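You operate a simulated robot arm through the tools that you are given. There is no shell and no other tool.

The job below is to be done with a simulated two-armed robot. You get a single attempt, and the scene is never put back.

TASK
Change the speaker tester over to the cradle: off first, both plugs parked, switch on CRADLE.
Fine: hold each clip key down while its plug comes out; each plug in the park hole of its colour.

The check looks at the end state, three seconds after you hand in, the way a careful person would. Anything else that was tipped, shoved, dropped, spilled or broken makes it a failure.

THE ROBOT
Two 7-joint arms with two-finger parallel grippers on one trunk that stands fixed in place. Base frame: the origin is at the foot of the trunk, x ahead of it, y to its left, z up; the work surface is at about z = 760. Readings come in mm, degrees, newtons and seconds.
The left shoulder is at [80, 131, 947], the right one opposite. With the tool pointing down near the work surface each hand reaches from about 400 to 860 mm from the base axis, measured 20 degrees to its own side. Payload 1.57 kg a hand.
Tool frame (each hand has its own): the origin (TCP) lies between the finger pads and is the grasp point; the fingertips stand 30 mm ahead of it; z points along the fingers, y is the line along which they close. The gripper opens to 110 mm. The fingers are 24 mm wide and 12 mm thick; the gripper's body (48 by 112 mm) begins 78 mm behind the TCP.
Orientation is told as [roll, pitch, yaw] about the base's x, y, z axes, in that order, counted from this pose: with the fingers straight down and closing along the base's y, the tool's x points along the base's -x, its y along +y and its z along -z.

THE INTERFACE
- The arms move only by the tool nudge_tool. It takes "left_targets", "right_targets" or both (then of equal length, played together; a hand with none holds still); each is a list of rows, each a list of 3 entries, a list of its own where there are three numbers: the turn, a rotation vector about the tool's x, y, z in units of 120 degrees (1.0 is 120 degrees), then the shift along the tool's x, y, z in units of 500 mm (1.0 is 500 mm), then the opening, from 0 (shut) to 1 (fully open). In form: [[[ax, ay, az], [x, y, z], gripper], ...]. A call has 1 to 20 rows; each row is the pose to reach, as a shift and turn from the pose commanded when the call began, along the tool's axes at that moment. A call with a number of a shift or a turn outside -1 to 1 is refused whole. Each row takes 0.2 s and may step no farther than 50 mm and 8.6 degrees from the row before; otherwise, or with a gripper value out of range, the whole call is refused. A pose out of reach is approached as far as the arm can. The call stops where the force on the tool passes 40 N (or 10 N more than at its start, if that is more) or the arm is blocked; 0.2 s more then pass. Each finger travels about 108 mm/s and halts on what it meets, pressing with about 30 N; the grip force reading is that of the motor and also rises with nothing between the fingers. The clock runs only during rows and for 0.2 s after the last one: add rows that repeat a pose to give the fingers time. It gives the time, the measured TCP pose, the force on the tool (base axes), the opening and the grip force at its end, in the units of the frame above (readings bear some noise), with the torque about the TCP (base axes, N m) and any sound that the robot's microphone picked up.
- Cameras (640 x 400 px; columns grow to the right, rows downward): "scene" is now at [-50.2, -1.2, 1424]; the picture's right is [-0.00, -1.00, 0.00], its down [-0.53, 0.00, -0.85] and it looks along [0.85, -0.00, -0.53] (base axes); focal length 332 px, centre (320, 200). "left" rides on the left gripper at [70, -16, -141] in its tool frame; the picture's right is [0.23, 0.97, 0.00], its down [-0.86, 0.20, -0.48] and it looks along [-0.47, 0.11, 0.88] (tool axes); focal length 222 px, centre (320, 200). "right" rides on the right gripper at [70, 16, -141] in its tool frame; the picture's right is [-0.23, 0.97, 0.00], its down [-0.85, -0.20, -0.48] and it looks along [-0.47, -0.11, 0.88] (tool axes); focal length 222 px, centre (320, 200). There is no depth. A picture from a camera that has moved, and an enlarged one, comes with that camera's place and axes in the base frame and with its lens.
- get_image(camera): a new picture of that camera. No time passes.
- pan_tilt(pan, tilt): turns the head with the scene camera to pan (to the left, within 109 degrees either way) and tilt (down, from -29 to 69), counted from straight ahead of the robot. It gives what a move gives.
- zoom(camera, box): a new picture of the part [left, top, right, bottom] of that camera's present view, enlarged. No time passes.
- job_done(): hands the job in; it is judged then, once.

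Places have to be worked out from the pictures, the camera data and where the tool is seen. Open the grippers and draw the arms clear of the work before you hand the job in, unless the task says otherwise.

The tools are called after ">>>" by a JSON object that holds its "op" and its "data". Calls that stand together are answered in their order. nudge_tool: Moves the arms, as the interface text tells. Its arguments: {"type":"object","properties":{"left_targets":{"type":"array","items":{"type":"array"}},"right_targets":{"type":"array","items":{"type":"array"}}},"required":[]} The other tools are called the same way: pan_tilt (pan, tilt) turns the head that bears the scene camera; get_image (camera) takes a picture; zoom (camera, box) takes an enlarged picture of a part of a camera's view; job_done () hands the job in.

At the start:

```text
t: 0.0
left_ee_pos: [488.6, 153.2, 1156.2]
left_tool_rot: [0.0, 0.0, 0.0]
left_ft_force: [0.0, 0.4, 1.1]
left_torque: [0.01, 0.03, 0.0]
left_opening: 109.7
left_gripper_force: 0.0
right_ee_pos: [561.0, -353.2, 1155.2]
right_tool_rot: [-0.1, 0.0, -0.1]
right_ft_force: [-0.2, 0.1, 0.2]
right_torque: [-0.03, 0.0, -0.02]
right_opening: 110.0
right_gripper_force: 0.1
head pan, tilt: [-0.2, 32.1]
```

scene: 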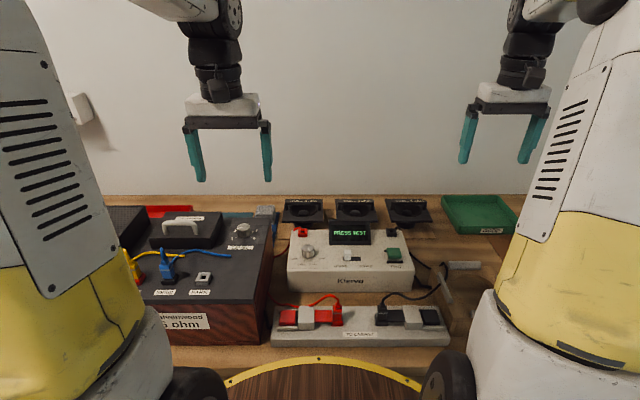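
right: 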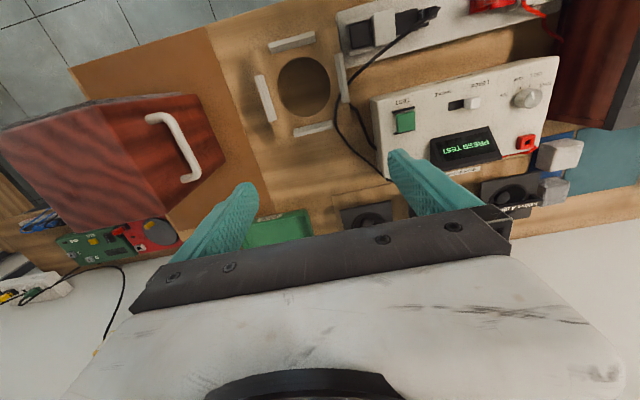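
left: 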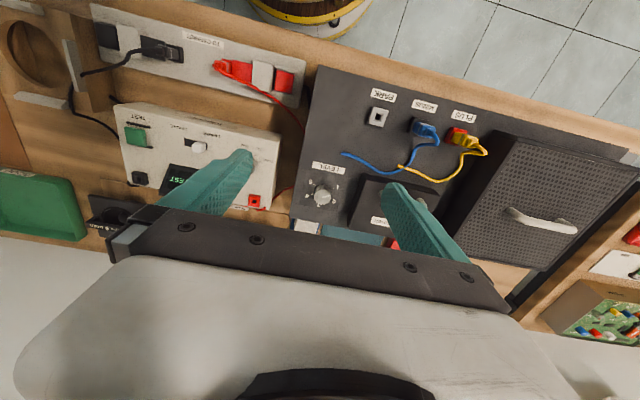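

I start by looking closely at the bench: the tester, the cable block in front, and the speaker on the left.

>>> {"op": "zoom", "data": {"camera": "scene", "box": [260, 190, 520, 352]}}

>>> {"op": "zoom", "data": {"camera": "scene", "box": [100, 190, 290, 350]}}

>>> {"op": "zoom", "data": {"camera": "right", "box": [320, 0, 620, 190]}}

>>> {"op": "zoom", "data": {"camera": "left", "box": [60, 0, 320, 160]}}

>>> {"op": "zoom", "data": {"camera": "left", "box": [290, 60, 530, 220]}}

```text
2.46 times, centred on (390, 271) of scene
camera zoom: at [-50.2, -1.2, 1424.0], right [0.0, -1.0, 0.0], down [-0.53, 0.0, -0.85], along [0.85, 0.0, -0.53], focal length 817 px, centre (148, 25)
```

zoom: 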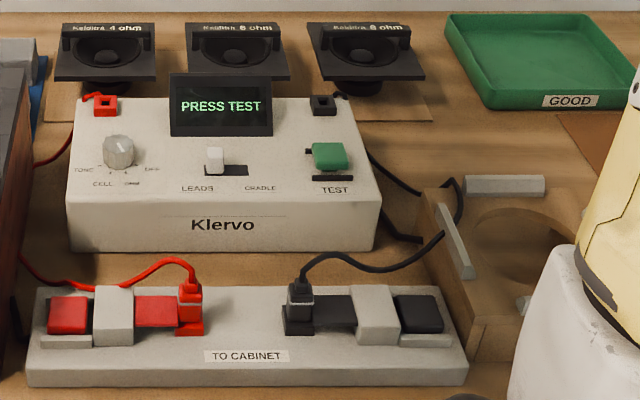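

```text
2.50 times, centred on (195, 270) of scene
camera zoom: at [-50.2, -1.2, 1424.0], right [0.0, -1.0, 0.0], down [-0.53, 0.0, -0.85], along [0.85, 0.0, -0.53], focal length 830 px, centre (632, 25)
```

zoom: 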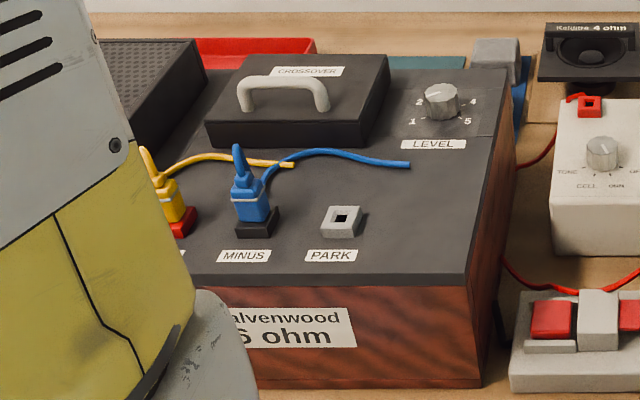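

```text
2.11 times, centred on (470, 95) of right
camera zoom: at [489.9, -336.7, 1299.1], right [0.23, 0.97, 0.0], down [0.85, -0.2, 0.48], along [0.47, -0.11, -0.88], focal length 468 px, centre (4, 421)
```

zoom: 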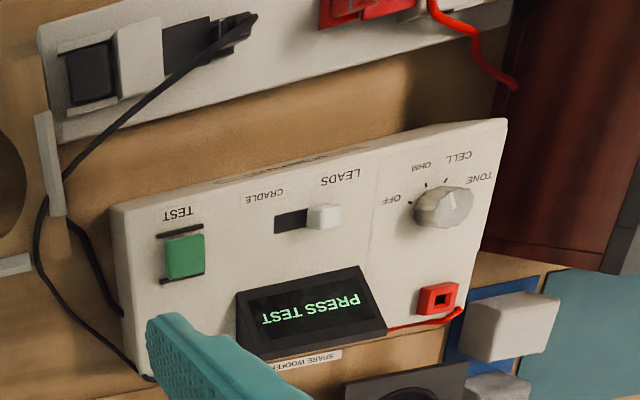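

```text
2.46 times, centred on (190, 80) of left
camera zoom: at [418.8, 136.8, 1296.9], right [-0.23, 0.97, 0.0], down [0.86, 0.2, 0.48], along [0.47, 0.11, -0.88], focal length 547 px, centre (640, 495)
```

zoom: 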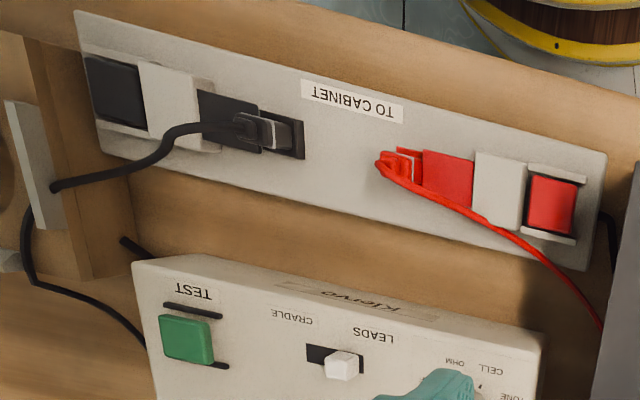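

```text
2.50 times, centred on (410, 140) of left
camera zoom: at [418.8, 136.8, 1296.9], right [-0.23, 0.97, 0.0], down [0.86, 0.2, 0.48], along [0.47, 0.11, -0.88], focal length 555 px, centre (95, 350)
```

zoom: 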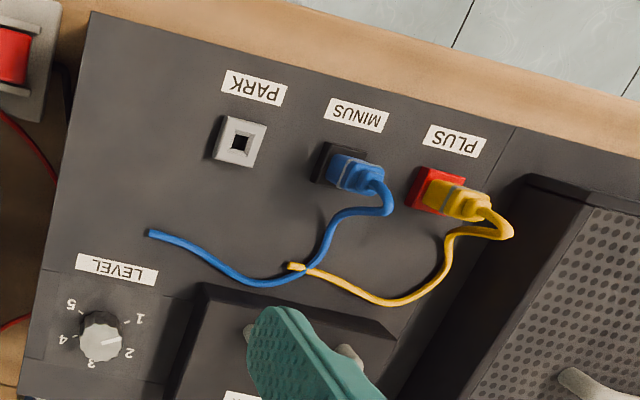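

The tester has a mode knob (TONE/CELL/OHM/OFF), a LEADS/CRADLE slide, and red and black park holes at the rear. The plugs sit in the clips of the TO CABINET block, so I zoom in on these details.

>>> {"op": "zoom", "data": {"camera": "scene", "box": [285, 235, 345, 275]}}

>>> {"op": "zoom", "data": {"camera": "right", "box": [490, 65, 570, 115]}}

>>> {"op": "zoom", "data": {"camera": "scene", "box": [270, 290, 360, 346]}}

>>> {"op": "zoom", "data": {"camera": "scene", "box": [365, 290, 455, 346]}}

>>> {"op": "zoom", "data": {"camera": "scene", "box": [285, 215, 405, 290]}}

>>> {"op": "zoom", "data": {"camera": "left", "box": [80, 10, 190, 80]}}

>>> {"op": "zoom", "data": {"camera": "left", "box": [200, 40, 310, 110]}}

```text
10.00 times, centred on (315, 255) of scene
camera zoom: at [-50.2, -1.2, 1424.0], right [0.0, -1.0, 0.0], down [-0.53, 0.0, -0.85], along [0.85, 0.0, -0.53], focal length 3320 px, centre (370, -350)
```

zoom: 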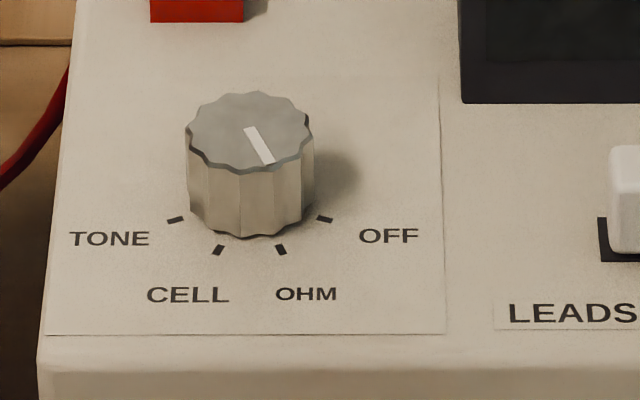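

```text
8.00 times, centred on (530, 90) of right
camera zoom: at [489.9, -336.7, 1299.1], right [0.23, 0.97, 0.0], down [0.85, -0.2, 0.48], along [0.47, -0.11, -0.88], focal length 1777 px, centre (-1360, 1080)
```

zoom: 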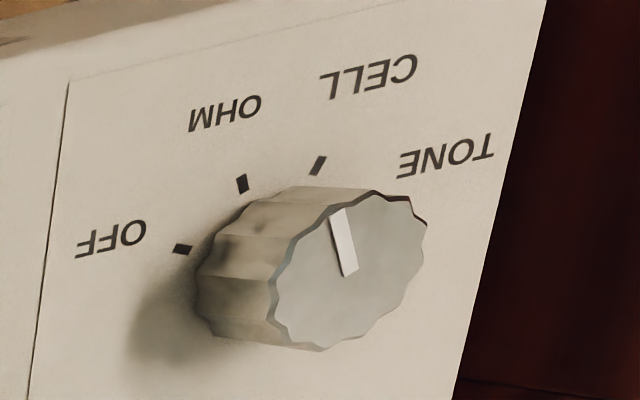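

```text
7.11 times, centred on (315, 318) of scene
camera zoom: at [-50.2, -1.2, 1424.0], right [0.0, -1.0, 0.0], down [-0.53, 0.0, -0.85], along [0.85, 0.0, -0.53], focal length 2361 px, centre (356, -639)
```

zoom: 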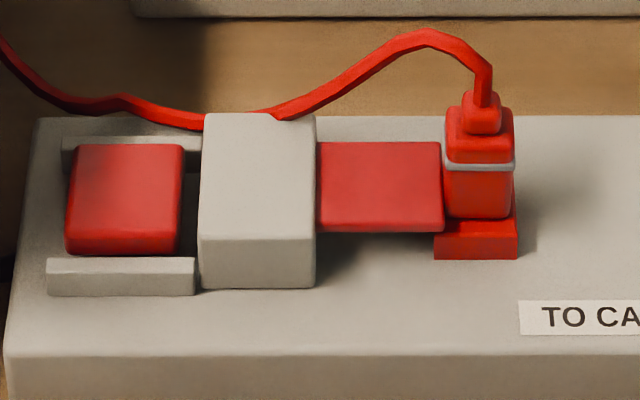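

```text
7.11 times, centred on (410, 318) of scene
camera zoom: at [-50.2, -1.2, 1424.0], right [0.0, -1.0, 0.0], down [-0.53, 0.0, -0.85], along [0.85, 0.0, -0.53], focal length 2361 px, centre (-320, -639)
```

zoom: 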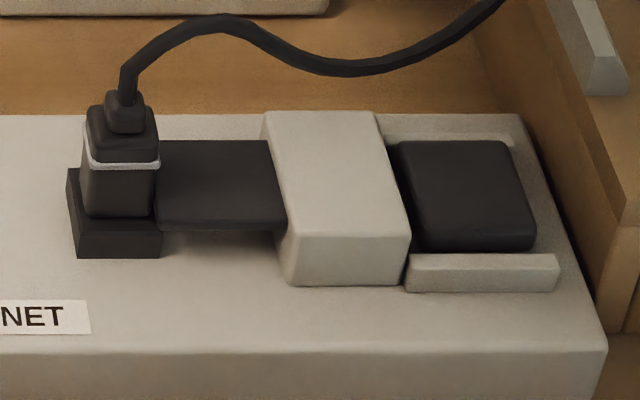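

```text
5.33 times, centred on (345, 252) of scene
camera zoom: at [-50.2, -1.2, 1424.0], right [0.0, -1.0, 0.0], down [-0.53, 0.0, -0.85], along [0.85, 0.0, -0.53], focal length 1771 px, centre (187, -80)
```

zoom: 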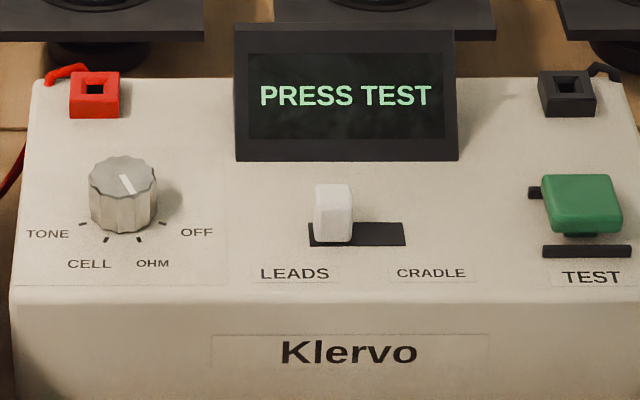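

```text
5.71 times, centred on (135, 45) of left
camera zoom: at [418.8, 136.8, 1296.9], right [-0.23, 0.97, 0.0], down [0.86, 0.2, 0.48], along [0.47, 0.11, -0.88], focal length 1269 px, centre (1377, 1086)
```

zoom: 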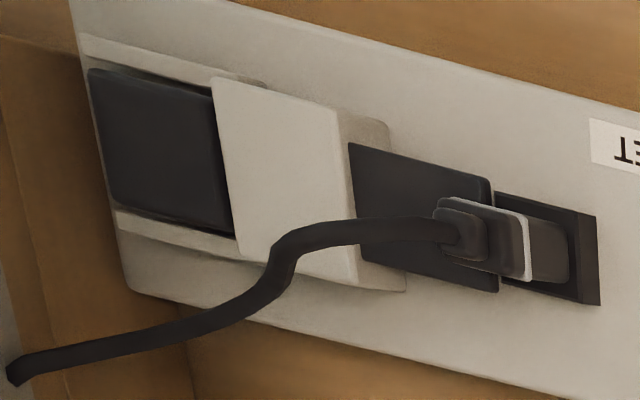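

```text
5.71 times, centred on (255, 75) of left
camera zoom: at [418.8, 136.8, 1296.9], right [-0.23, 0.97, 0.0], down [0.86, 0.2, 0.48], along [0.47, 0.11, -0.88], focal length 1269 px, centre (691, 914)
```

zoom: 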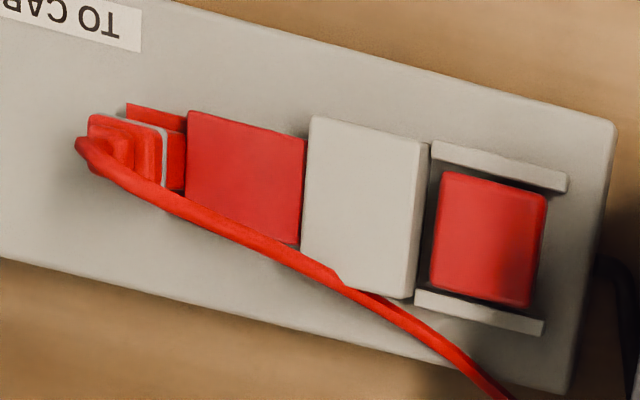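

The knob is on OHM and needs about 45° counter-clockwise (seen from above) to reach OFF. I put the knob top near (611, 28, 851), and bring the left hand above it for a closer look.

>>> {"op": "nudge_tool", "data": {"left_targets": [[[0, 0, 0], [-0.03, -0.03, 0.05], 1], [[0, 0, 0], [-0.06, -0.06, 0.1], 1], [[0, 0, 0], [-0.09, -0.09, 0.15], 1], [[0, 0, 0], [-0.12, -0.12, 0.2], 1], [[0, 0, 0], [-0.15, -0.15, 0.25], 1], [[0, 0, 0], [-0.18, -0.18, 0.3], 1], [[0, 0, 0], [-0.21, -0.21, 0.34], 1], [[0, 0, 0], [-0.244, -0.25, 0.38], 1], [[0, 0, 0], [-0.244, -0.25, 0.38], 1]]}}

```text
t: 2.0
left_ee_pos: [613.0, 28.6, 966.6]
left_tool_rot: [0.1, 0.0, 0.0]
left_ft_force: [0.3, 0.8, 0.5]
left_torque: [0.0, 0.03, -0.01]
left_opening: 110.1
left_gripper_force: 0.1
right_ee_pos: [560.8, -353.4, 1155.4]
right_tool_rot: [0.0, 0.0, -0.1]
right_ft_force: [0.4, 0.1, 0.0]
right_torque: [-0.02, 0.03, -0.01]
right_opening: 109.9
right_gripper_force: 0.1
head pan, tilt: [-0.2, 32.1]
```

The left hand is above the knob, so I take pictures from it and from the scene camera.

>>> {"op": "get_image", "data": {"camera": "left"}}

>>> {"op": "get_image", "data": {"camera": "scene"}}

```text
taken
camera left: at [543.2, 12.1, 1106.8], right [-0.23, 0.97, 0.0], down [0.86, 0.2, 0.48], along [0.47, 0.11, -0.88], focal length 222 px, centre (320, 200)
```

left: 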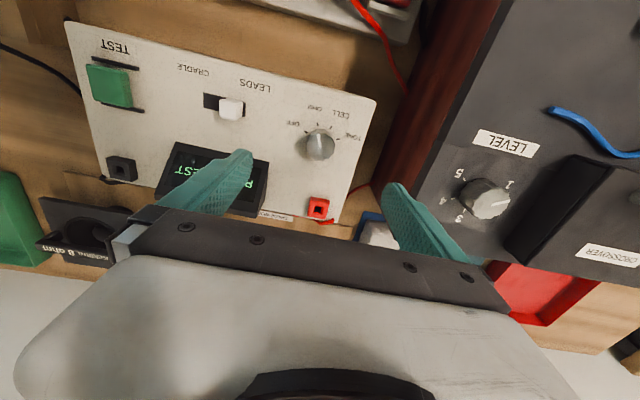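

```text
taken
```

scene: 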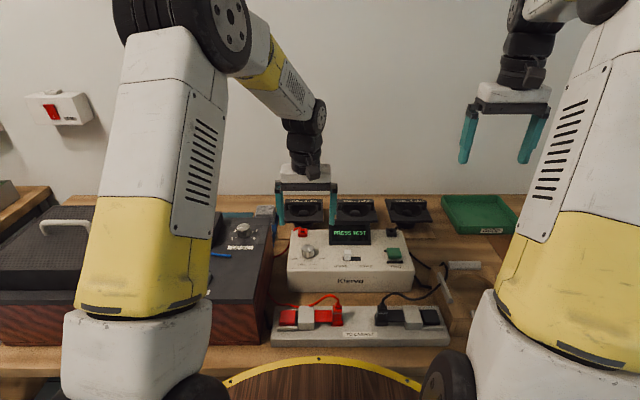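

>>> {"op": "zoom", "data": {"camera": "left", "box": [280, 95, 380, 157]}}

>>> {"op": "zoom", "data": {"camera": "left", "box": [60, 10, 380, 210]}}

```text
6.40 times, centred on (330, 126) of left
camera zoom: at [543.2, 12.1, 1106.8], right [-0.23, 0.97, 0.0], down [0.86, 0.2, 0.48], along [0.47, 0.11, -0.88], focal length 1422 px, centre (256, 674)
```

zoom: 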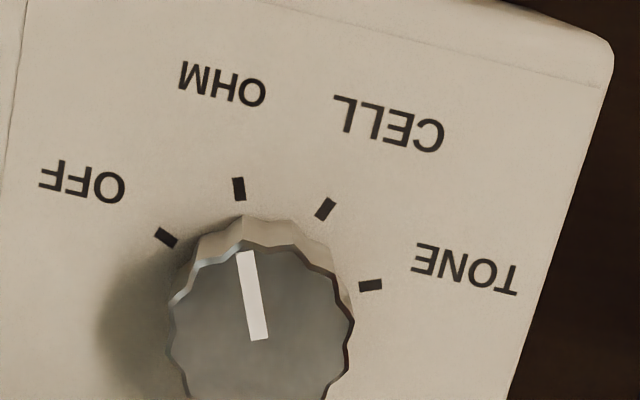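

```text
2.00 times, centred on (220, 110) of left
camera zoom: at [543.2, 12.1, 1106.8], right [-0.23, 0.97, 0.0], down [0.86, 0.2, 0.48], along [0.47, 0.11, -0.88], focal length 444 px, centre (520, 380)
```

zoom: 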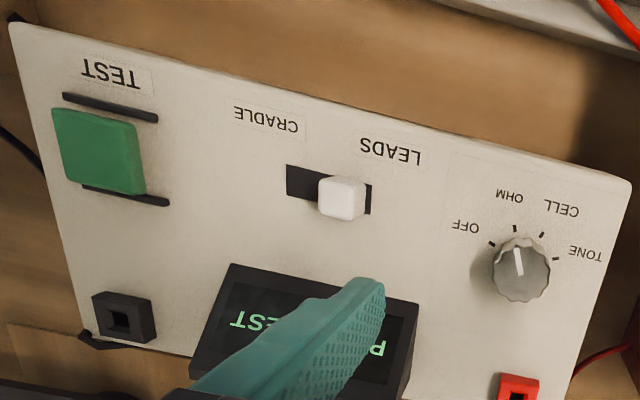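

Triangulation puts the knob axis at (608, 27), its top at z≈865 and the panel at z≈841. I descend with the fingers half open to straddle it.

>>> {"op": "nudge_tool", "data": {"left_targets": [[[0, 0, 0], [0.006, -0.002, 0.0], 0.6], [[0, 0, 0], [0.007, -0.002, 0.05], 0.6], [[0, 0, 0], [0.007, -0.002, 0.09], 0.6], [[0, 0, 0], [0.007, -0.002, 0.12], 0.6], [[0, 0, 0], [0.007, -0.002, 0.145], 0.6], [[0, 0, 0], [0.007, -0.002, 0.16], 0.6], [[0, 0, 0], [0.007, -0.002, 0.17], 0.6]]}}

>>> {"op": "get_image", "data": {"camera": "left"}}

>>> {"op": "zoom", "data": {"camera": "scene", "box": [260, 190, 420, 290]}}

```text
t: 3.6
left_ee_pos: [607.2, 25.9, 881.6]
left_tool_rot: [0.0, 0.0, -0.1]
left_ft_force: [0.5, -1.1, 0.3]
left_torque: [-0.01, -0.02, -0.02]
left_opening: 65.9
left_gripper_force: 0.0
right_ee_pos: [559.9, -352.5, 1157.2]
right_tool_rot: [0.0, 0.0, 0.0]
right_ft_force: [-0.4, 0.0, -1.3]
right_torque: [-0.01, 0.03, -0.02]
right_opening: 109.8
right_gripper_force: 0.1
head pan, tilt: [-0.2, 32.1]
```

```text
taken
camera left: at [536.9, 10.6, 1022.2], right [-0.23, 0.97, 0.0], down [0.86, 0.2, 0.48], along [0.47, 0.11, -0.88], focal length 222 px, centre (320, 200)
```

left: 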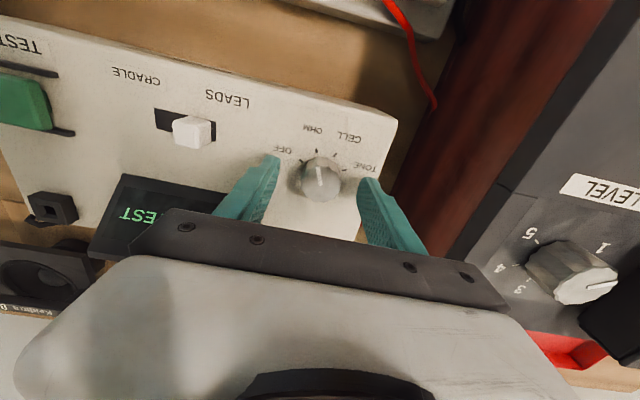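

```text
4.00 times, centred on (340, 240) of scene
camera zoom: at [-50.2, -1.2, 1424.0], right [0.0, -1.0, 0.0], down [-0.53, 0.0, -0.85], along [0.85, 0.0, -0.53], focal length 1328 px, centre (240, 40)
```

zoom: 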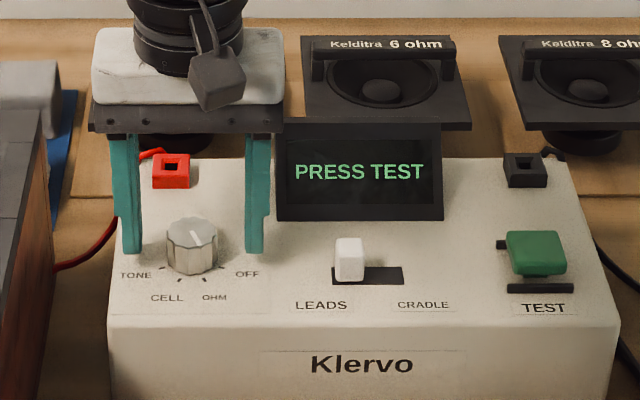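

>>> {"op": "zoom", "data": {"camera": "left", "box": [250, 120, 400, 214]}}

>>> {"op": "zoom", "data": {"camera": "scene", "box": [280, 220, 340, 258]}}

```text
4.26 times, centred on (325, 167) of left
camera zoom: at [536.9, 10.6, 1022.2], right [-0.23, 0.97, 0.0], down [0.86, 0.2, 0.48], along [0.47, 0.11, -0.88], focal length 945 px, centre (299, 340)
```

zoom: 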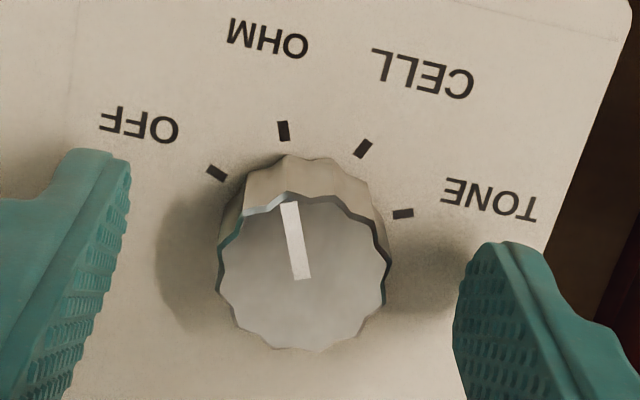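

```text
10.53 times, centred on (310, 239) of scene
camera zoom: at [-50.2, -1.2, 1424.0], right [0.0, -1.0, 0.0], down [-0.53, 0.0, -0.85], along [0.85, 0.0, -0.53], focal length 3495 px, centre (425, -210)
```

zoom: 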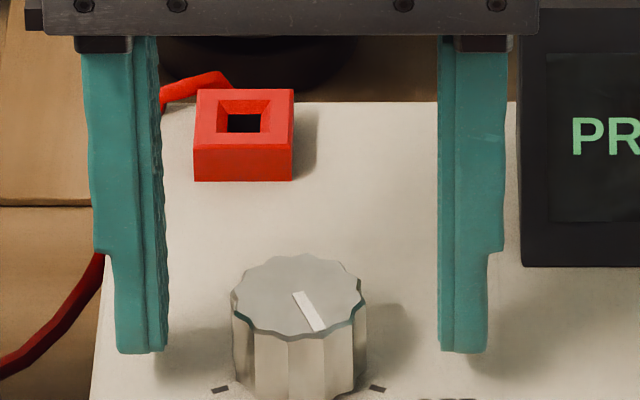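

The knob is centred between the pads to within about 2 mm. I go 5 mm lower and close on it.

>>> {"op": "nudge_tool", "data": {"left_targets": [[[0, 0, 0], [0, 0.002, 0.006], 0.6], [[0, 0, 0], [0, 0.002, 0.01], 0.6], [[0, 0, 0], [0, 0.002, 0.01], 0.4], [[0, 0, 0], [0, 0.002, 0.01], 0.2], [[0, 0, 0], [0, 0.002, 0.01], 0.2]]}}

```text
t: 4.8
left_ee_pos: [607.0, 29.0, 876.4]
left_tool_rot: [0.1, 0.1, -0.2]
left_ft_force: [0.4, -0.9, 0.1]
left_torque: [-0.04, -0.1, 0.0]
left_opening: 31.7
left_gripper_force: 40.3
right_ee_pos: [561.0, -352.0, 1156.4]
right_tool_rot: [0.0, 0.1, 0.0]
right_ft_force: [0.3, 0.9, -0.1]
right_torque: [0.01, 0.02, 0.01]
right_opening: 109.8
right_gripper_force: 0.0
head pan, tilt: [-0.2, 32.1]
```

Gripped at 31.7 mm. I turn 45° counter-clockwise from above (negative about tool z).

>>> {"op": "nudge_tool", "data": {"left_targets": [[[0, 0, -0.05], [0, 0.0, 0], 0.2], [[0, 0, -0.1], [0, 0.0, 0], 0.2], [[0, 0, -0.15], [0, 0, 0], 0.2], [[0, 0, -0.2], [0, 0, 0], 0.2], [[0, 0, -0.25], [0, 0, 0], 0.2], [[0, 0, -0.3], [0, 0, 0], 0.2], [[0, 0, -0.35], [0, 0, 0], 0.2], [[0, 0, -0.385], [0, 0, 0], 0.2], [[0, 0, -0.385], [0, 0, 0], 0.2]]}}

>>> {"op": "zoom", "data": {"camera": "scene", "box": [280, 215, 410, 296]}}

>>> {"op": "zoom", "data": {"camera": "left", "box": [220, 120, 420, 245]}}

```text
t: 6.8
left_ee_pos: [607.7, 26.8, 876.3]
left_tool_rot: [-0.1, 0.0, 46.1]
left_ft_force: [3.9, -3.8, 5.1]
left_torque: [0.16, -0.25, -0.55]
left_opening: 31.8
left_gripper_force: 40.1
right_ee_pos: [560.0, -352.7, 1156.8]
right_tool_rot: [-0.1, 0.0, 0.0]
right_ft_force: [-0.1, -0.5, -0.3]
right_torque: [-0.01, -0.03, 0.02]
right_opening: 110.1
right_gripper_force: 0.1
head pan, tilt: [-0.2, 32.1]
```

```text
4.92 times, centred on (345, 256) of scene
camera zoom: at [-50.2, -1.4, 1424.0], right [0.0, -1.0, 0.0], down [-0.53, 0.0, -0.85], along [0.85, 0.0, -0.53], focal length 1635 px, centre (197, -73)
```

zoom: 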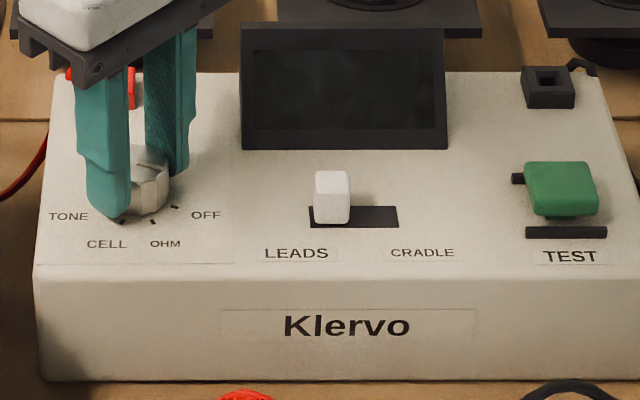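

```text
3.20 times, centred on (320, 182) of left
camera zoom: at [570.9, -34.3, 1017.3], right [-0.86, 0.51, 0.0], down [0.45, 0.76, 0.48], along [0.24, 0.41, -0.88], focal length 711 px, centre (320, 256)
```

zoom: 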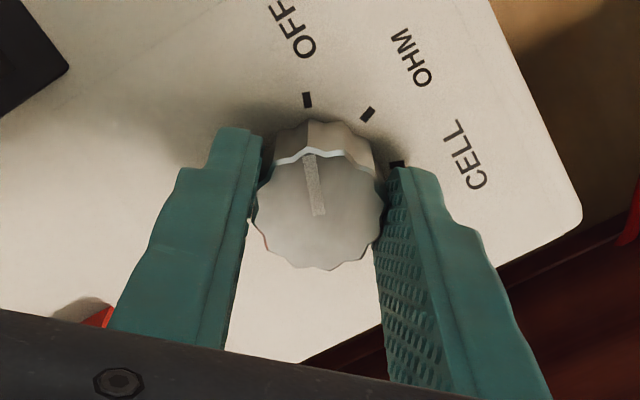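

The display has gone blank and the pointer is on OFF. I open the fingers and lift clear, then rotate back.

>>> {"op": "nudge_tool", "data": {"left_targets": [[[0, 0, 0], [0, 0, 0], 0.5], [[0, 0, 0], [0, 0, 0], 0.5], [[0, 0, 0], [0, 0, -0.05], 0.5], [[0, 0, 0], [0, 0, -0.1], 0.5], [[0, 0, 0], [0, 0, -0.18], 0.5], [[0, 0, 0.05], [0, 0, -0.24], 0.5], [[0, 0, 0.1], [0, 0, -0.24], 0.5], [[0, 0, 0.15], [0, 0, -0.24], 0.5], [[0, 0, 0.2], [0, 0, -0.24], 0.5], [[0, 0, 0.25], [0, 0, -0.24], 0.5], [[0, 0, 0.3], [0, 0, -0.24], 0.5], [[0, 0, 0.35], [0, 0, -0.24], 0.5], [[0, 0, 0.385], [0, 0, -0.24], 0.5]]}}

>>> {"op": "get_image", "data": {"camera": "scene"}}

>>> {"op": "zoom", "data": {"camera": "scene", "box": [280, 215, 410, 296]}}

```text
t: 9.6
left_ee_pos: [605.4, 26.2, 996.7]
left_tool_rot: [0.0, 0.0, -0.2]
left_ft_force: [0.6, -0.4, -1.1]
left_torque: [-0.01, 0.02, -0.02]
left_opening: 55.1
left_gripper_force: 0.1
right_ee_pos: [559.1, -352.6, 1156.6]
right_tool_rot: [0.0, -0.1, -0.1]
right_ft_force: [-0.5, -0.6, 0.1]
right_torque: [-0.01, 0.02, 0.0]
right_opening: 109.9
right_gripper_force: 0.1
head pan, tilt: [-0.2, 32.1]
```

```text
taken
```

scene: 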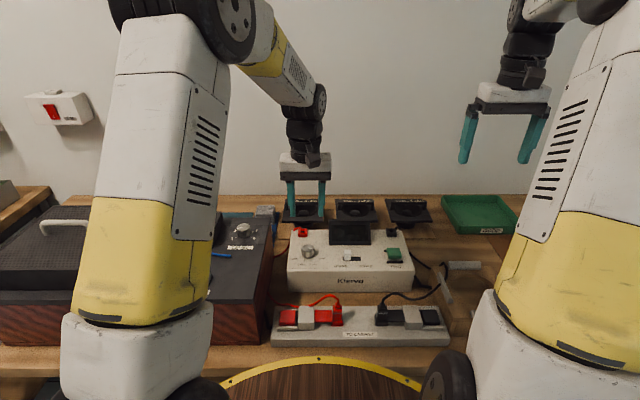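

```text
4.92 times, centred on (345, 256) of scene
camera zoom: at [-50.2, -1.3, 1424.0], right [0.0, -1.0, 0.0], down [-0.53, 0.0, -0.85], along [0.85, 0.0, -0.53], focal length 1635 px, centre (197, -73)
```

zoom: 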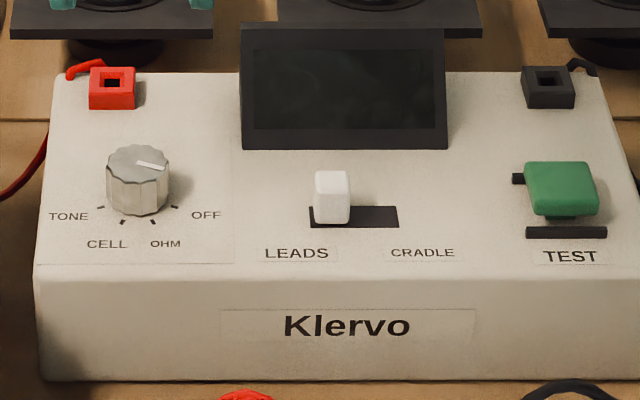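

The knob rests cleanly on OFF. Next is the red plug, so I bring both hands over the cable block to locate the keys and plugs precisely.

>>> {"op": "nudge_tool", "data": {"left_targets": [[[0, 0, 0], [0.045, 0.028, -0.01], 0.5], [[0, 0, 0], [0.09, 0.056, -0.02], 0.5], [[0, 0, 0], [0.135, 0.084, -0.026], 0.5], [[0, 0, 0], [0.18, 0.112, -0.026], 0.5], [[0, 0, 0], [0.225, 0.14, -0.026], 0.5], [[0, 0, 0], [0.27, 0.168, -0.026], 0.5], [[0, 0, 0], [0.27, 0.168, -0.026], 0.5], [[0, 0, 0], [0.27, 0.168, -0.026], 0.5]], "right_targets": [[[0, 0, 0], [0.02, 0.05, 0.036], 1], [[0, 0, 0], [0.045, 0.115, 0.083], 1], [[0, 0, 0], [0.068, 0.173, 0.125], 1], [[0, 0, 0], [0.09, 0.23, 0.167], 1], [[0, 0, 0], [0.114, 0.288, 0.208], 1], [[0, 0, 0], [0.137, 0.346, 0.25], 1], [[0, 0, 0], [0.16, 0.404, 0.292], 1], [[0, 0, 0], [0.16, 0.404, 0.292], 1]]}}

>>> {"op": "get_image", "data": {"camera": "left"}}

>>> {"op": "get_image", "data": {"camera": "right"}}

>>> {"op": "get_image", "data": {"camera": "scene"}}

```text
t: 11.4
left_ee_pos: [471.5, 112.1, 1008.8]
left_tool_rot: [-0.1, 0.0, 0.1]
left_ft_force: [-0.5, 0.2, -0.9]
left_torque: [0.05, 0.0, -0.01]
left_opening: 55.0
left_gripper_force: 0.0
right_ee_pos: [479.9, -151.1, 1011.2]
right_tool_rot: [0.0, 0.0, -0.1]
right_ft_force: [0.5, 0.3, -0.4]
right_torque: [0.01, 0.02, 0.01]
right_opening: 110.1
right_gripper_force: 0.0
head pan, tilt: [-0.2, 32.1]
```

```text
taken
camera left: at [402.3, 95.9, 1149.8], right [-0.23, 0.97, 0.0], down [0.86, 0.2, 0.48], along [0.47, 0.11, -0.88], focal length 222 px, centre (320, 200)
```

left: 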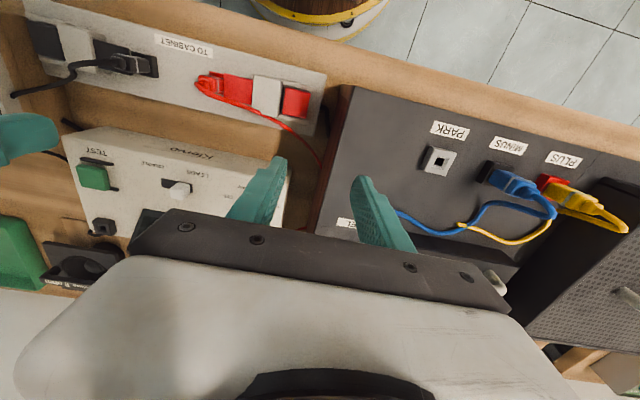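

```text
taken
camera right: at [408.8, -135.6, 1153.3], right [0.23, 0.97, 0.0], down [0.85, -0.2, 0.48], along [0.47, -0.11, -0.88], focal length 222 px, centre (320, 200)
```

right: 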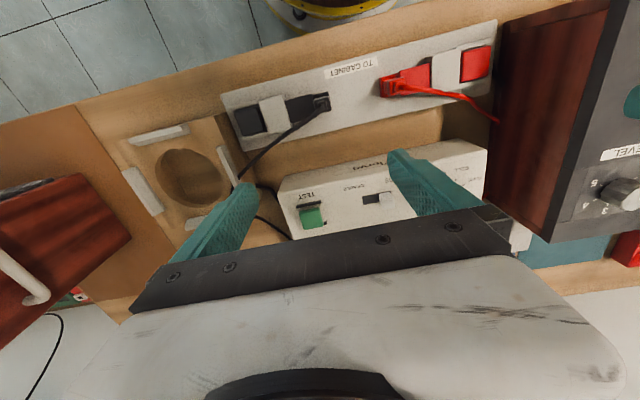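

```text
taken
```

scene: 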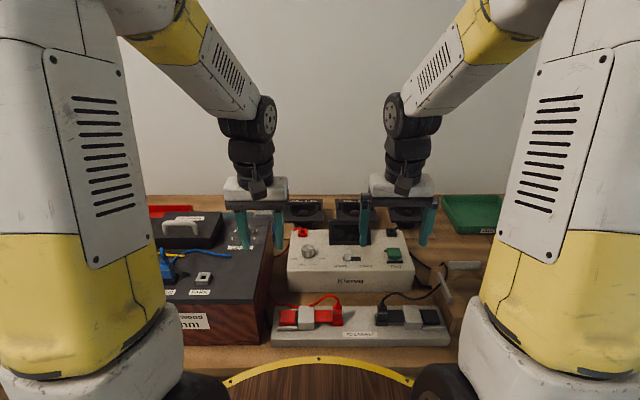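

>>> {"op": "zoom", "data": {"camera": "left", "box": [180, 50, 340, 150]}}

>>> {"op": "zoom", "data": {"camera": "right", "box": [370, 20, 510, 108]}}

>>> {"op": "zoom", "data": {"camera": "right", "box": [210, 70, 350, 158]}}

>>> {"op": "zoom", "data": {"camera": "left", "box": [20, 0, 180, 100]}}

```text
4.00 times, centred on (260, 100) of left
camera zoom: at [402.3, 95.9, 1149.8], right [-0.23, 0.97, 0.0], down [0.86, 0.2, 0.48], along [0.47, 0.11, -0.88], focal length 888 px, centre (560, 600)
```

zoom: 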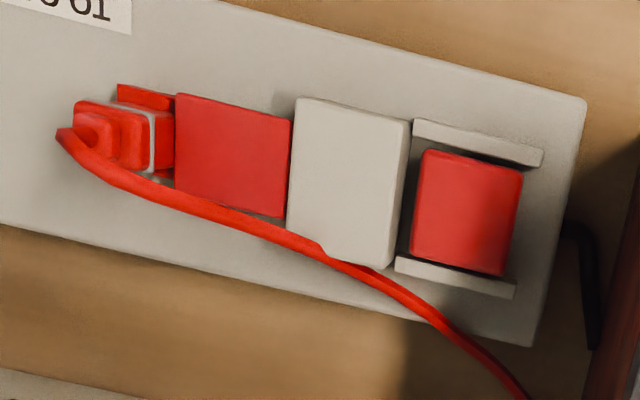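

```text
4.55 times, centred on (440, 64) of right
camera zoom: at [408.8, -135.6, 1153.3], right [0.23, 0.97, 0.0], down [0.85, -0.2, 0.48], along [0.47, -0.11, -0.88], focal length 1010 px, centre (-226, 818)
```

zoom: 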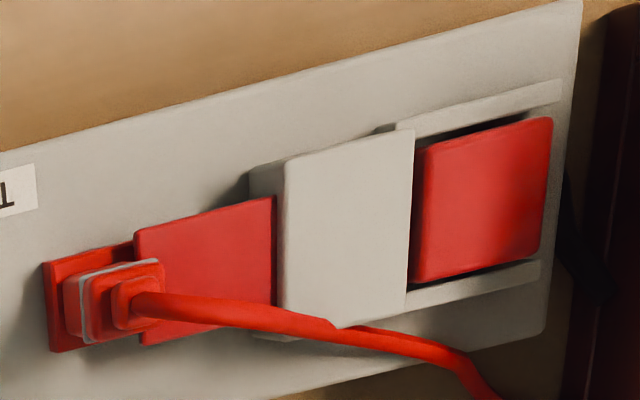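

```text
4.55 times, centred on (280, 114) of right
camera zoom: at [408.8, -135.6, 1153.3], right [0.23, 0.97, 0.0], down [0.85, -0.2, 0.48], along [0.47, -0.11, -0.88], focal length 1010 px, centre (502, 591)
```

zoom: 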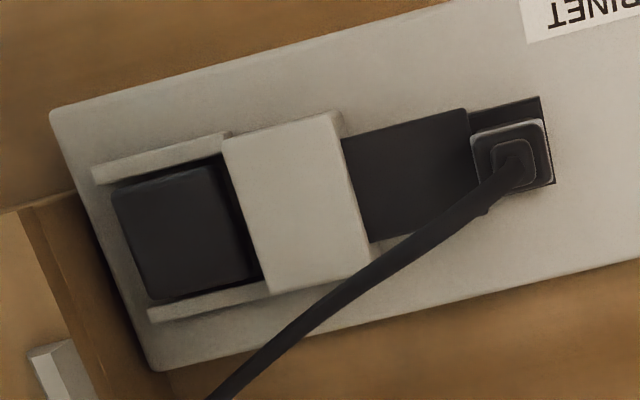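

```text
4.00 times, centred on (100, 50) of left
camera zoom: at [402.3, 95.9, 1149.8], right [-0.23, 0.97, 0.0], down [0.86, 0.2, 0.48], along [0.47, 0.11, -0.88], focal length 888 px, centre (1200, 800)
```

zoom: 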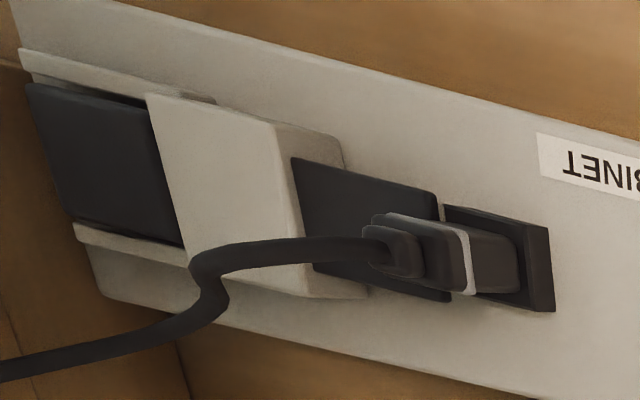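

All three cameras agree: red key top at (440, 70.5, 807), red plug at (441, -41) with boot top z≈849, black plug at (440, -139), and black key at (440, -248.5). I lower the left hand, closed, above the red key while the right hand yaws 90° in place so the two bodies don't clash.

>>> {"op": "nudge_tool", "data": {"left_targets": [[[0, 0, 0], [0.01, -0.013, 0], 0.2], [[0, 0, 0], [0.03, -0.036, 0.04], 0], [[0, 0, 0], [0.045, -0.055, 0.08], 0], [[0, 0, 0], [0.063, -0.076, 0.12], 0], [[0, 0, 0], [0.063, -0.076, 0.15], 0], [[0, 0, 0], [0.063, -0.076, 0.19], 0], [[0, 0, 0], [0.063, -0.076, 0.23], 0], [[0, 0, 0], [0.063, -0.076, 0.26], 0], [[0, 0, 0], [0.063, -0.076, 0.28], 0], [[0, 0, 0], [0.063, -0.076, 0.28], 0], [[0, 0, 0], [0.063, -0.076, 0.28], 0], [[0, 0, 0], [0.063, -0.076, 0.28], 0]], "right_targets": [[[0, 0, -0.068], [0, 0, 0], 0.5], [[0, 0, -0.136], [0, 0, 0], 0.5], [[0, 0, -0.204], [0, 0, 0], 0.5], [[0, 0, -0.272], [0, 0, 0], 0.5], [[0, 0, -0.34], [0, 0, 0], 0.5], [[0, 0, -0.408], [0, 0, 0], 0.5], [[0, 0, -0.476], [0, 0, 0], 0.5], [[0, 0, -0.544], [0, 0, 0], 0.5], [[0, 0, -0.612], [0, 0, 0], 0.5], [[0, 0, -0.68], [0, 0, 0], 0.5], [[0, 0, -0.75], [0, 0, 0], 0.5], [[0, 0, -0.75], [0, 0, 0], 0.5]]}}

>>> {"op": "get_image", "data": {"camera": "scene"}}

>>> {"op": "get_image", "data": {"camera": "left"}}

>>> {"op": "get_image", "data": {"camera": "right"}}

```text
t: 14.0
left_ee_pos: [439.9, 74.9, 868.1]
left_tool_rot: [0.0, 0.0, -0.1]
left_ft_force: [-0.5, 0.1, 0.2]
left_torque: [-0.01, 0.01, 0.0]
left_opening: 0.0
left_gripper_force: 20.8
right_ee_pos: [481.0, -149.9, 1011.2]
right_tool_rot: [0.0, 0.0, 90.1]
right_ft_force: [-0.4, 0.6, 0.3]
right_torque: [-0.02, -0.02, 0.01]
right_opening: 54.9
right_gripper_force: 0.1
head pan, tilt: [-0.2, 32.1]
```

```text
taken
```

scene: 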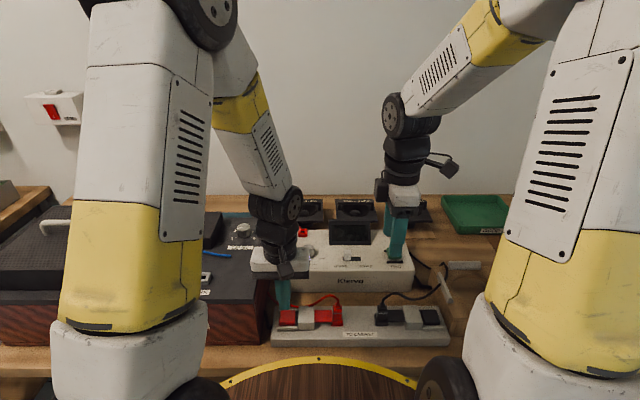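

```text
taken
camera left: at [370.0, 58.1, 1008.8], right [-0.23, 0.97, 0.0], down [0.86, 0.2, 0.48], along [0.47, 0.11, -0.88], focal length 222 px, centre (320, 200)
```

left: 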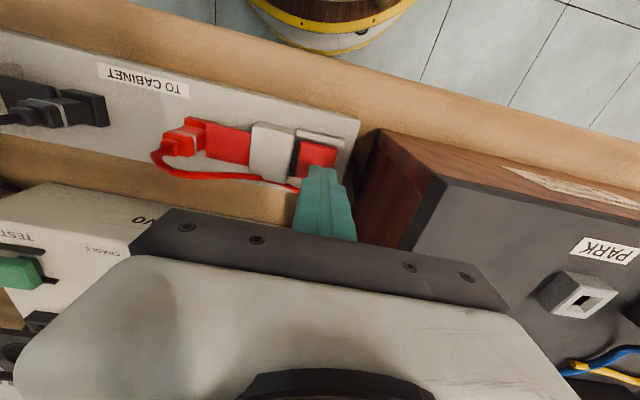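

```text
taken
camera right: at [463.9, -220.4, 1153.1], right [-0.97, 0.23, 0.0], down [0.2, 0.86, 0.48], along [0.11, 0.47, -0.88], focal length 222 px, centre (320, 200)
```

right: 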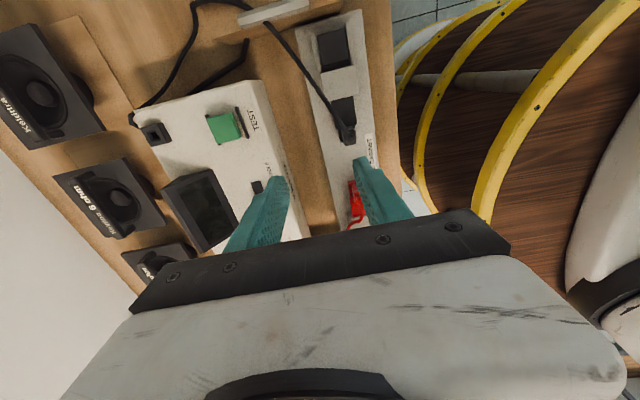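

The right hand is now yawed 90°. I move it above the red plug and look again.

>>> {"op": "nudge_tool", "data": {"right_targets": [[[0, 0, 0], [-0.055, 0.02, 0.02], 0.5], [[0, 0, 0], [-0.11, 0.04, 0.05], 0.5], [[0, 0, 0], [-0.165, 0.06, 0.08], 0.5], [[0, 0, 0], [-0.217, 0.081, 0.11], 0.5], [[0, 0, 0], [-0.217, 0.081, 0.16], 0.5], [[0, 0, 0], [-0.217, 0.081, 0.162], 0.5]]}}

>>> {"op": "get_image", "data": {"camera": "right"}}

>>> {"op": "get_image", "data": {"camera": "scene"}}

>>> {"op": "zoom", "data": {"camera": "scene", "box": [230, 250, 390, 350]}}

>>> {"op": "zoom", "data": {"camera": "left", "box": [130, 100, 370, 250]}}

```text
t: 15.4
left_ee_pos: [440.2, 75.4, 868.3]
left_tool_rot: [0.0, 0.0, 0.0]
left_ft_force: [-0.4, -0.4, 0.2]
left_torque: [0.03, 0.0, -0.03]
left_opening: 0.0
left_gripper_force: 21.6
right_ee_pos: [442.1, -42.2, 929.6]
right_tool_rot: [0.0, 0.0, 90.0]
right_ft_force: [-0.9, -0.3, -0.4]
right_torque: [0.0, 0.02, 0.01]
right_opening: 55.2
right_gripper_force: 0.1
head pan, tilt: [-0.2, 32.1]
```

```text
taken
camera right: at [424.6, -112.0, 1071.6], right [-0.97, 0.23, 0.0], down [0.2, 0.85, 0.48], along [0.11, 0.47, -0.88], focal length 222 px, centre (320, 200)
```

right: 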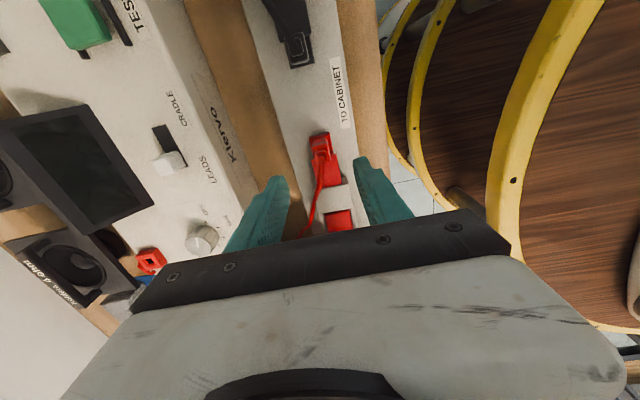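

```text
taken
```

scene: 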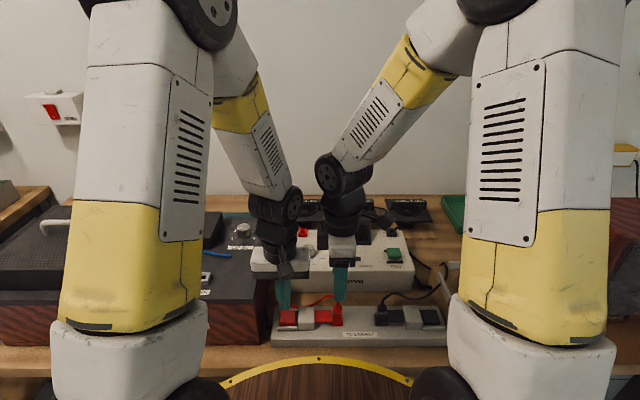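

```text
4.00 times, centred on (310, 300) of scene
camera zoom: at [-50.3, -1.2, 1424.0], right [0.0, -1.0, 0.0], down [-0.53, 0.0, -0.85], along [0.85, 0.0, -0.53], focal length 1328 px, centre (360, -200)
```

zoom: 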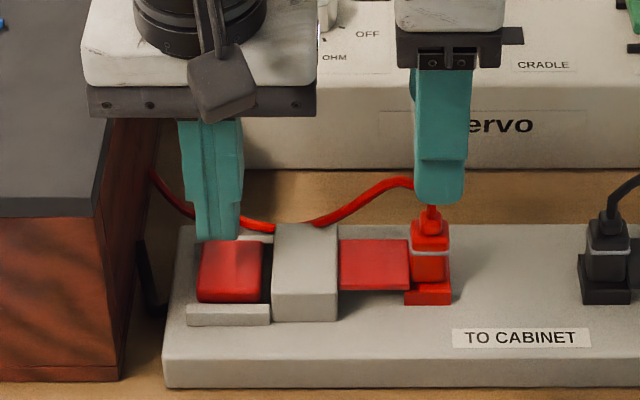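

```text
2.67 times, centred on (250, 175) of left
camera zoom: at [370.0, 58.1, 1008.9], right [-0.23, 0.97, 0.0], down [0.86, 0.2, 0.48], along [0.47, 0.11, -0.88], focal length 592 px, centre (507, 267)
```

zoom: 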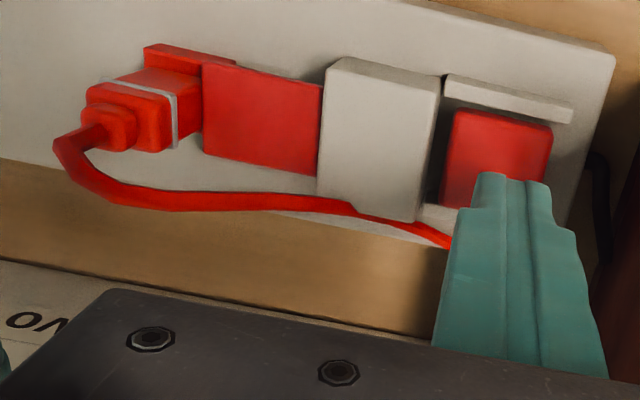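

>>> {"op": "zoom", "data": {"camera": "right", "box": [250, 110, 410, 240]}}

```text
3.08 times, centred on (330, 175) of right
camera zoom: at [424.6, -112.0, 1071.6], right [-0.97, 0.23, 0.0], down [0.2, 0.85, 0.48], along [0.11, 0.47, -0.88], focal length 684 px, centre (289, 277)
```

zoom: 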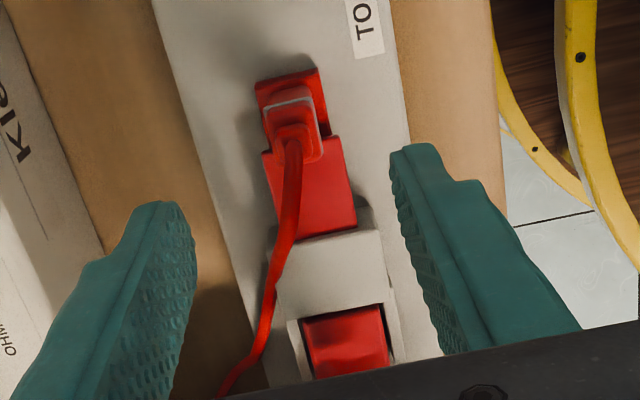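

The plug sits at about (439.5, -43) and the cord leaves toward +y, through the gap between the fingers. I descend the right hand around the plug body without closing.

>>> {"op": "nudge_tool", "data": {"right_targets": [[[0, 0, 0], [0.002, 0.004, 0.05], 0.5], [[0, 0, 0], [0.002, 0.004, 0.09], 0.5], [[0, 0, 0], [0.002, 0.004, 0.13], 0.5], [[0, 0, 0], [0.002, 0.004, 0.155], 0.5], [[0, 0, 0], [0.002, 0.004, 0.17], 0.5], [[0, 0, 0], [0.002, 0.004, 0.178], 0.5], [[0, 0, 0], [0.002, 0.004, 0.178], 0.5]]}}

>>> {"op": "zoom", "data": {"camera": "right", "box": [250, 110, 410, 240]}}

>>> {"op": "zoom", "data": {"camera": "scene", "box": [250, 260, 378, 340]}}

>>> {"op": "zoom", "data": {"camera": "left", "box": [80, 60, 400, 260]}}

```text
t: 17.0
left_ee_pos: [439.5, 74.3, 867.5]
left_tool_rot: [0.0, 0.0, 0.1]
left_ft_force: [0.3, 0.3, -0.3]
left_torque: [0.01, -0.03, 0.01]
left_opening: 0.2
left_gripper_force: 21.2
right_ee_pos: [437.2, -42.8, 841.2]
right_tool_rot: [0.0, 0.1, 90.0]
right_ft_force: [-0.8, -0.7, -1.0]
right_torque: [-0.03, -0.01, 0.0]
right_opening: 55.0
right_gripper_force: 0.0
head pan, tilt: [-0.2, 32.1]
```

```text
3.08 times, centred on (330, 175) of right
camera zoom: at [421.1, -113.0, 983.4], right [-0.97, 0.23, 0.0], down [0.2, 0.85, 0.48], along [0.11, 0.47, -0.88], focal length 684 px, centre (289, 277)
```

zoom: 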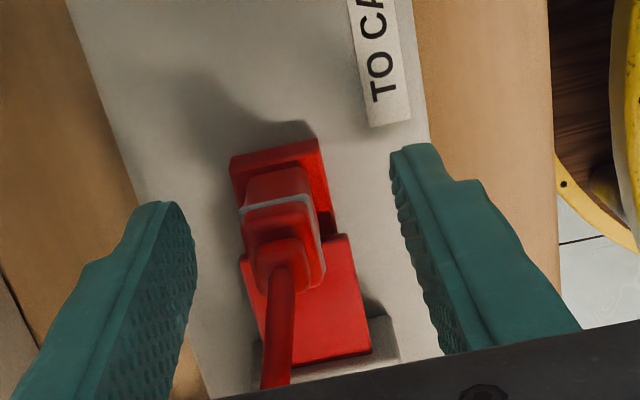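

```text
5.00 times, centred on (314, 300) of scene
camera zoom: at [-50.2, -1.2, 1424.0], right [0.0, -1.0, 0.0], down [-0.53, 0.0, -0.85], along [0.85, 0.0, -0.53], focal length 1660 px, centre (350, -300)
```

zoom: 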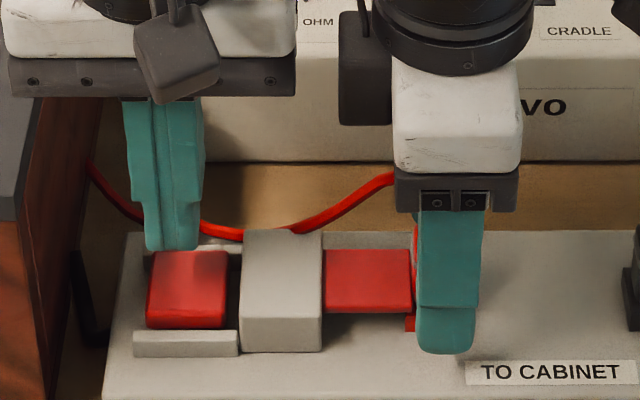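

```text
2.00 times, centred on (240, 160) of left
camera zoom: at [370.0, 58.1, 1008.9], right [-0.23, 0.97, 0.0], down [0.86, 0.2, 0.48], along [0.47, 0.11, -0.88], focal length 444 px, centre (480, 280)
```

zoom: 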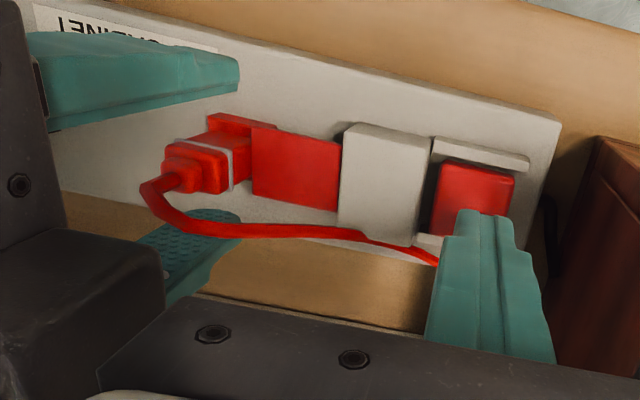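

The right fingers straddle the plug body. Now I press the red key with the left hand in small steps and watch the force.

>>> {"op": "nudge_tool", "data": {"left_targets": [[[0, 0, 0], [0, 0, 0.03], 0], [[0, 0, 0], [0, 0, 0.05], 0], [[0, 0, 0], [0, 0, 0.058], 0], [[0, 0, 0], [0, 0, 0.062], 0], [[0, 0, 0], [0, 0, 0.066], 0], [[0, 0, 0], [0, 0, 0.07], 0]]}}

>>> {"op": "zoom", "data": {"camera": "scene", "box": [250, 260, 378, 340]}}

>>> {"op": "zoom", "data": {"camera": "left", "box": [80, 60, 400, 260]}}

```text
t: 18.4
left_ee_pos: [439.4, 73.0, 833.3]
left_tool_rot: [-0.1, 0.0, -0.1]
left_ft_force: [-4.2, 2.0, 22.1]
left_torque: [0.04, 0.17, -0.17]
left_opening: 0.0
left_gripper_force: 21.6
right_ee_pos: [437.8, -43.4, 840.8]
right_tool_rot: [0.0, -0.1, 89.9]
right_ft_force: [-1.2, -0.1, 0.2]
right_torque: [-0.01, 0.0, -0.02]
right_opening: 55.1
right_gripper_force: 0.1
head pan, tilt: [-0.2, 32.1]
```

```text
5.00 times, centred on (314, 300) of scene
camera zoom: at [-50.9, -1.2, 1423.9], right [0.0, -1.0, 0.0], down [-0.53, 0.0, -0.85], along [0.85, 0.0, -0.53], focal length 1660 px, centre (350, -300)
```

zoom: 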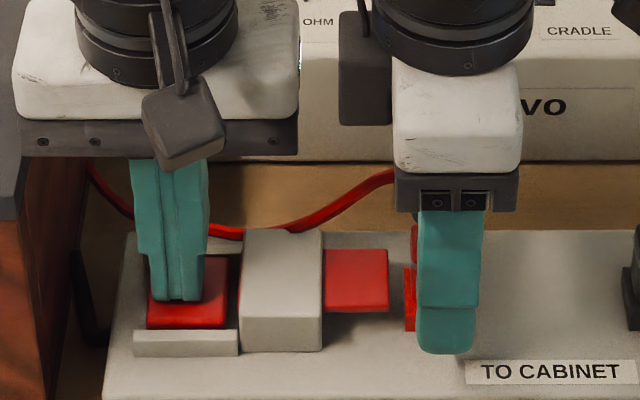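

```text
2.00 times, centred on (240, 160) of left
camera zoom: at [370.3, 57.8, 975.1], right [-0.23, 0.97, 0.0], down [0.85, 0.2, 0.48], along [0.47, 0.11, -0.88], focal length 444 px, centre (480, 280)
```

zoom: 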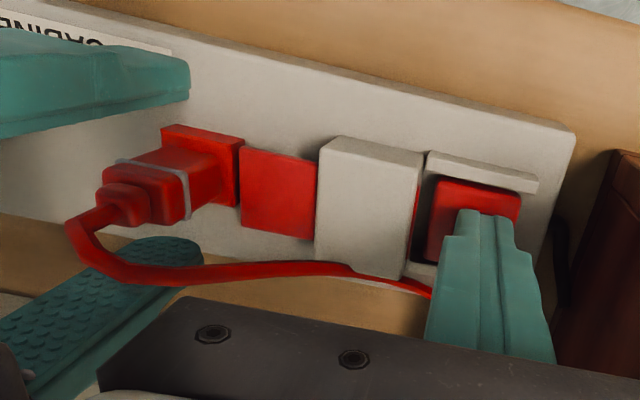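

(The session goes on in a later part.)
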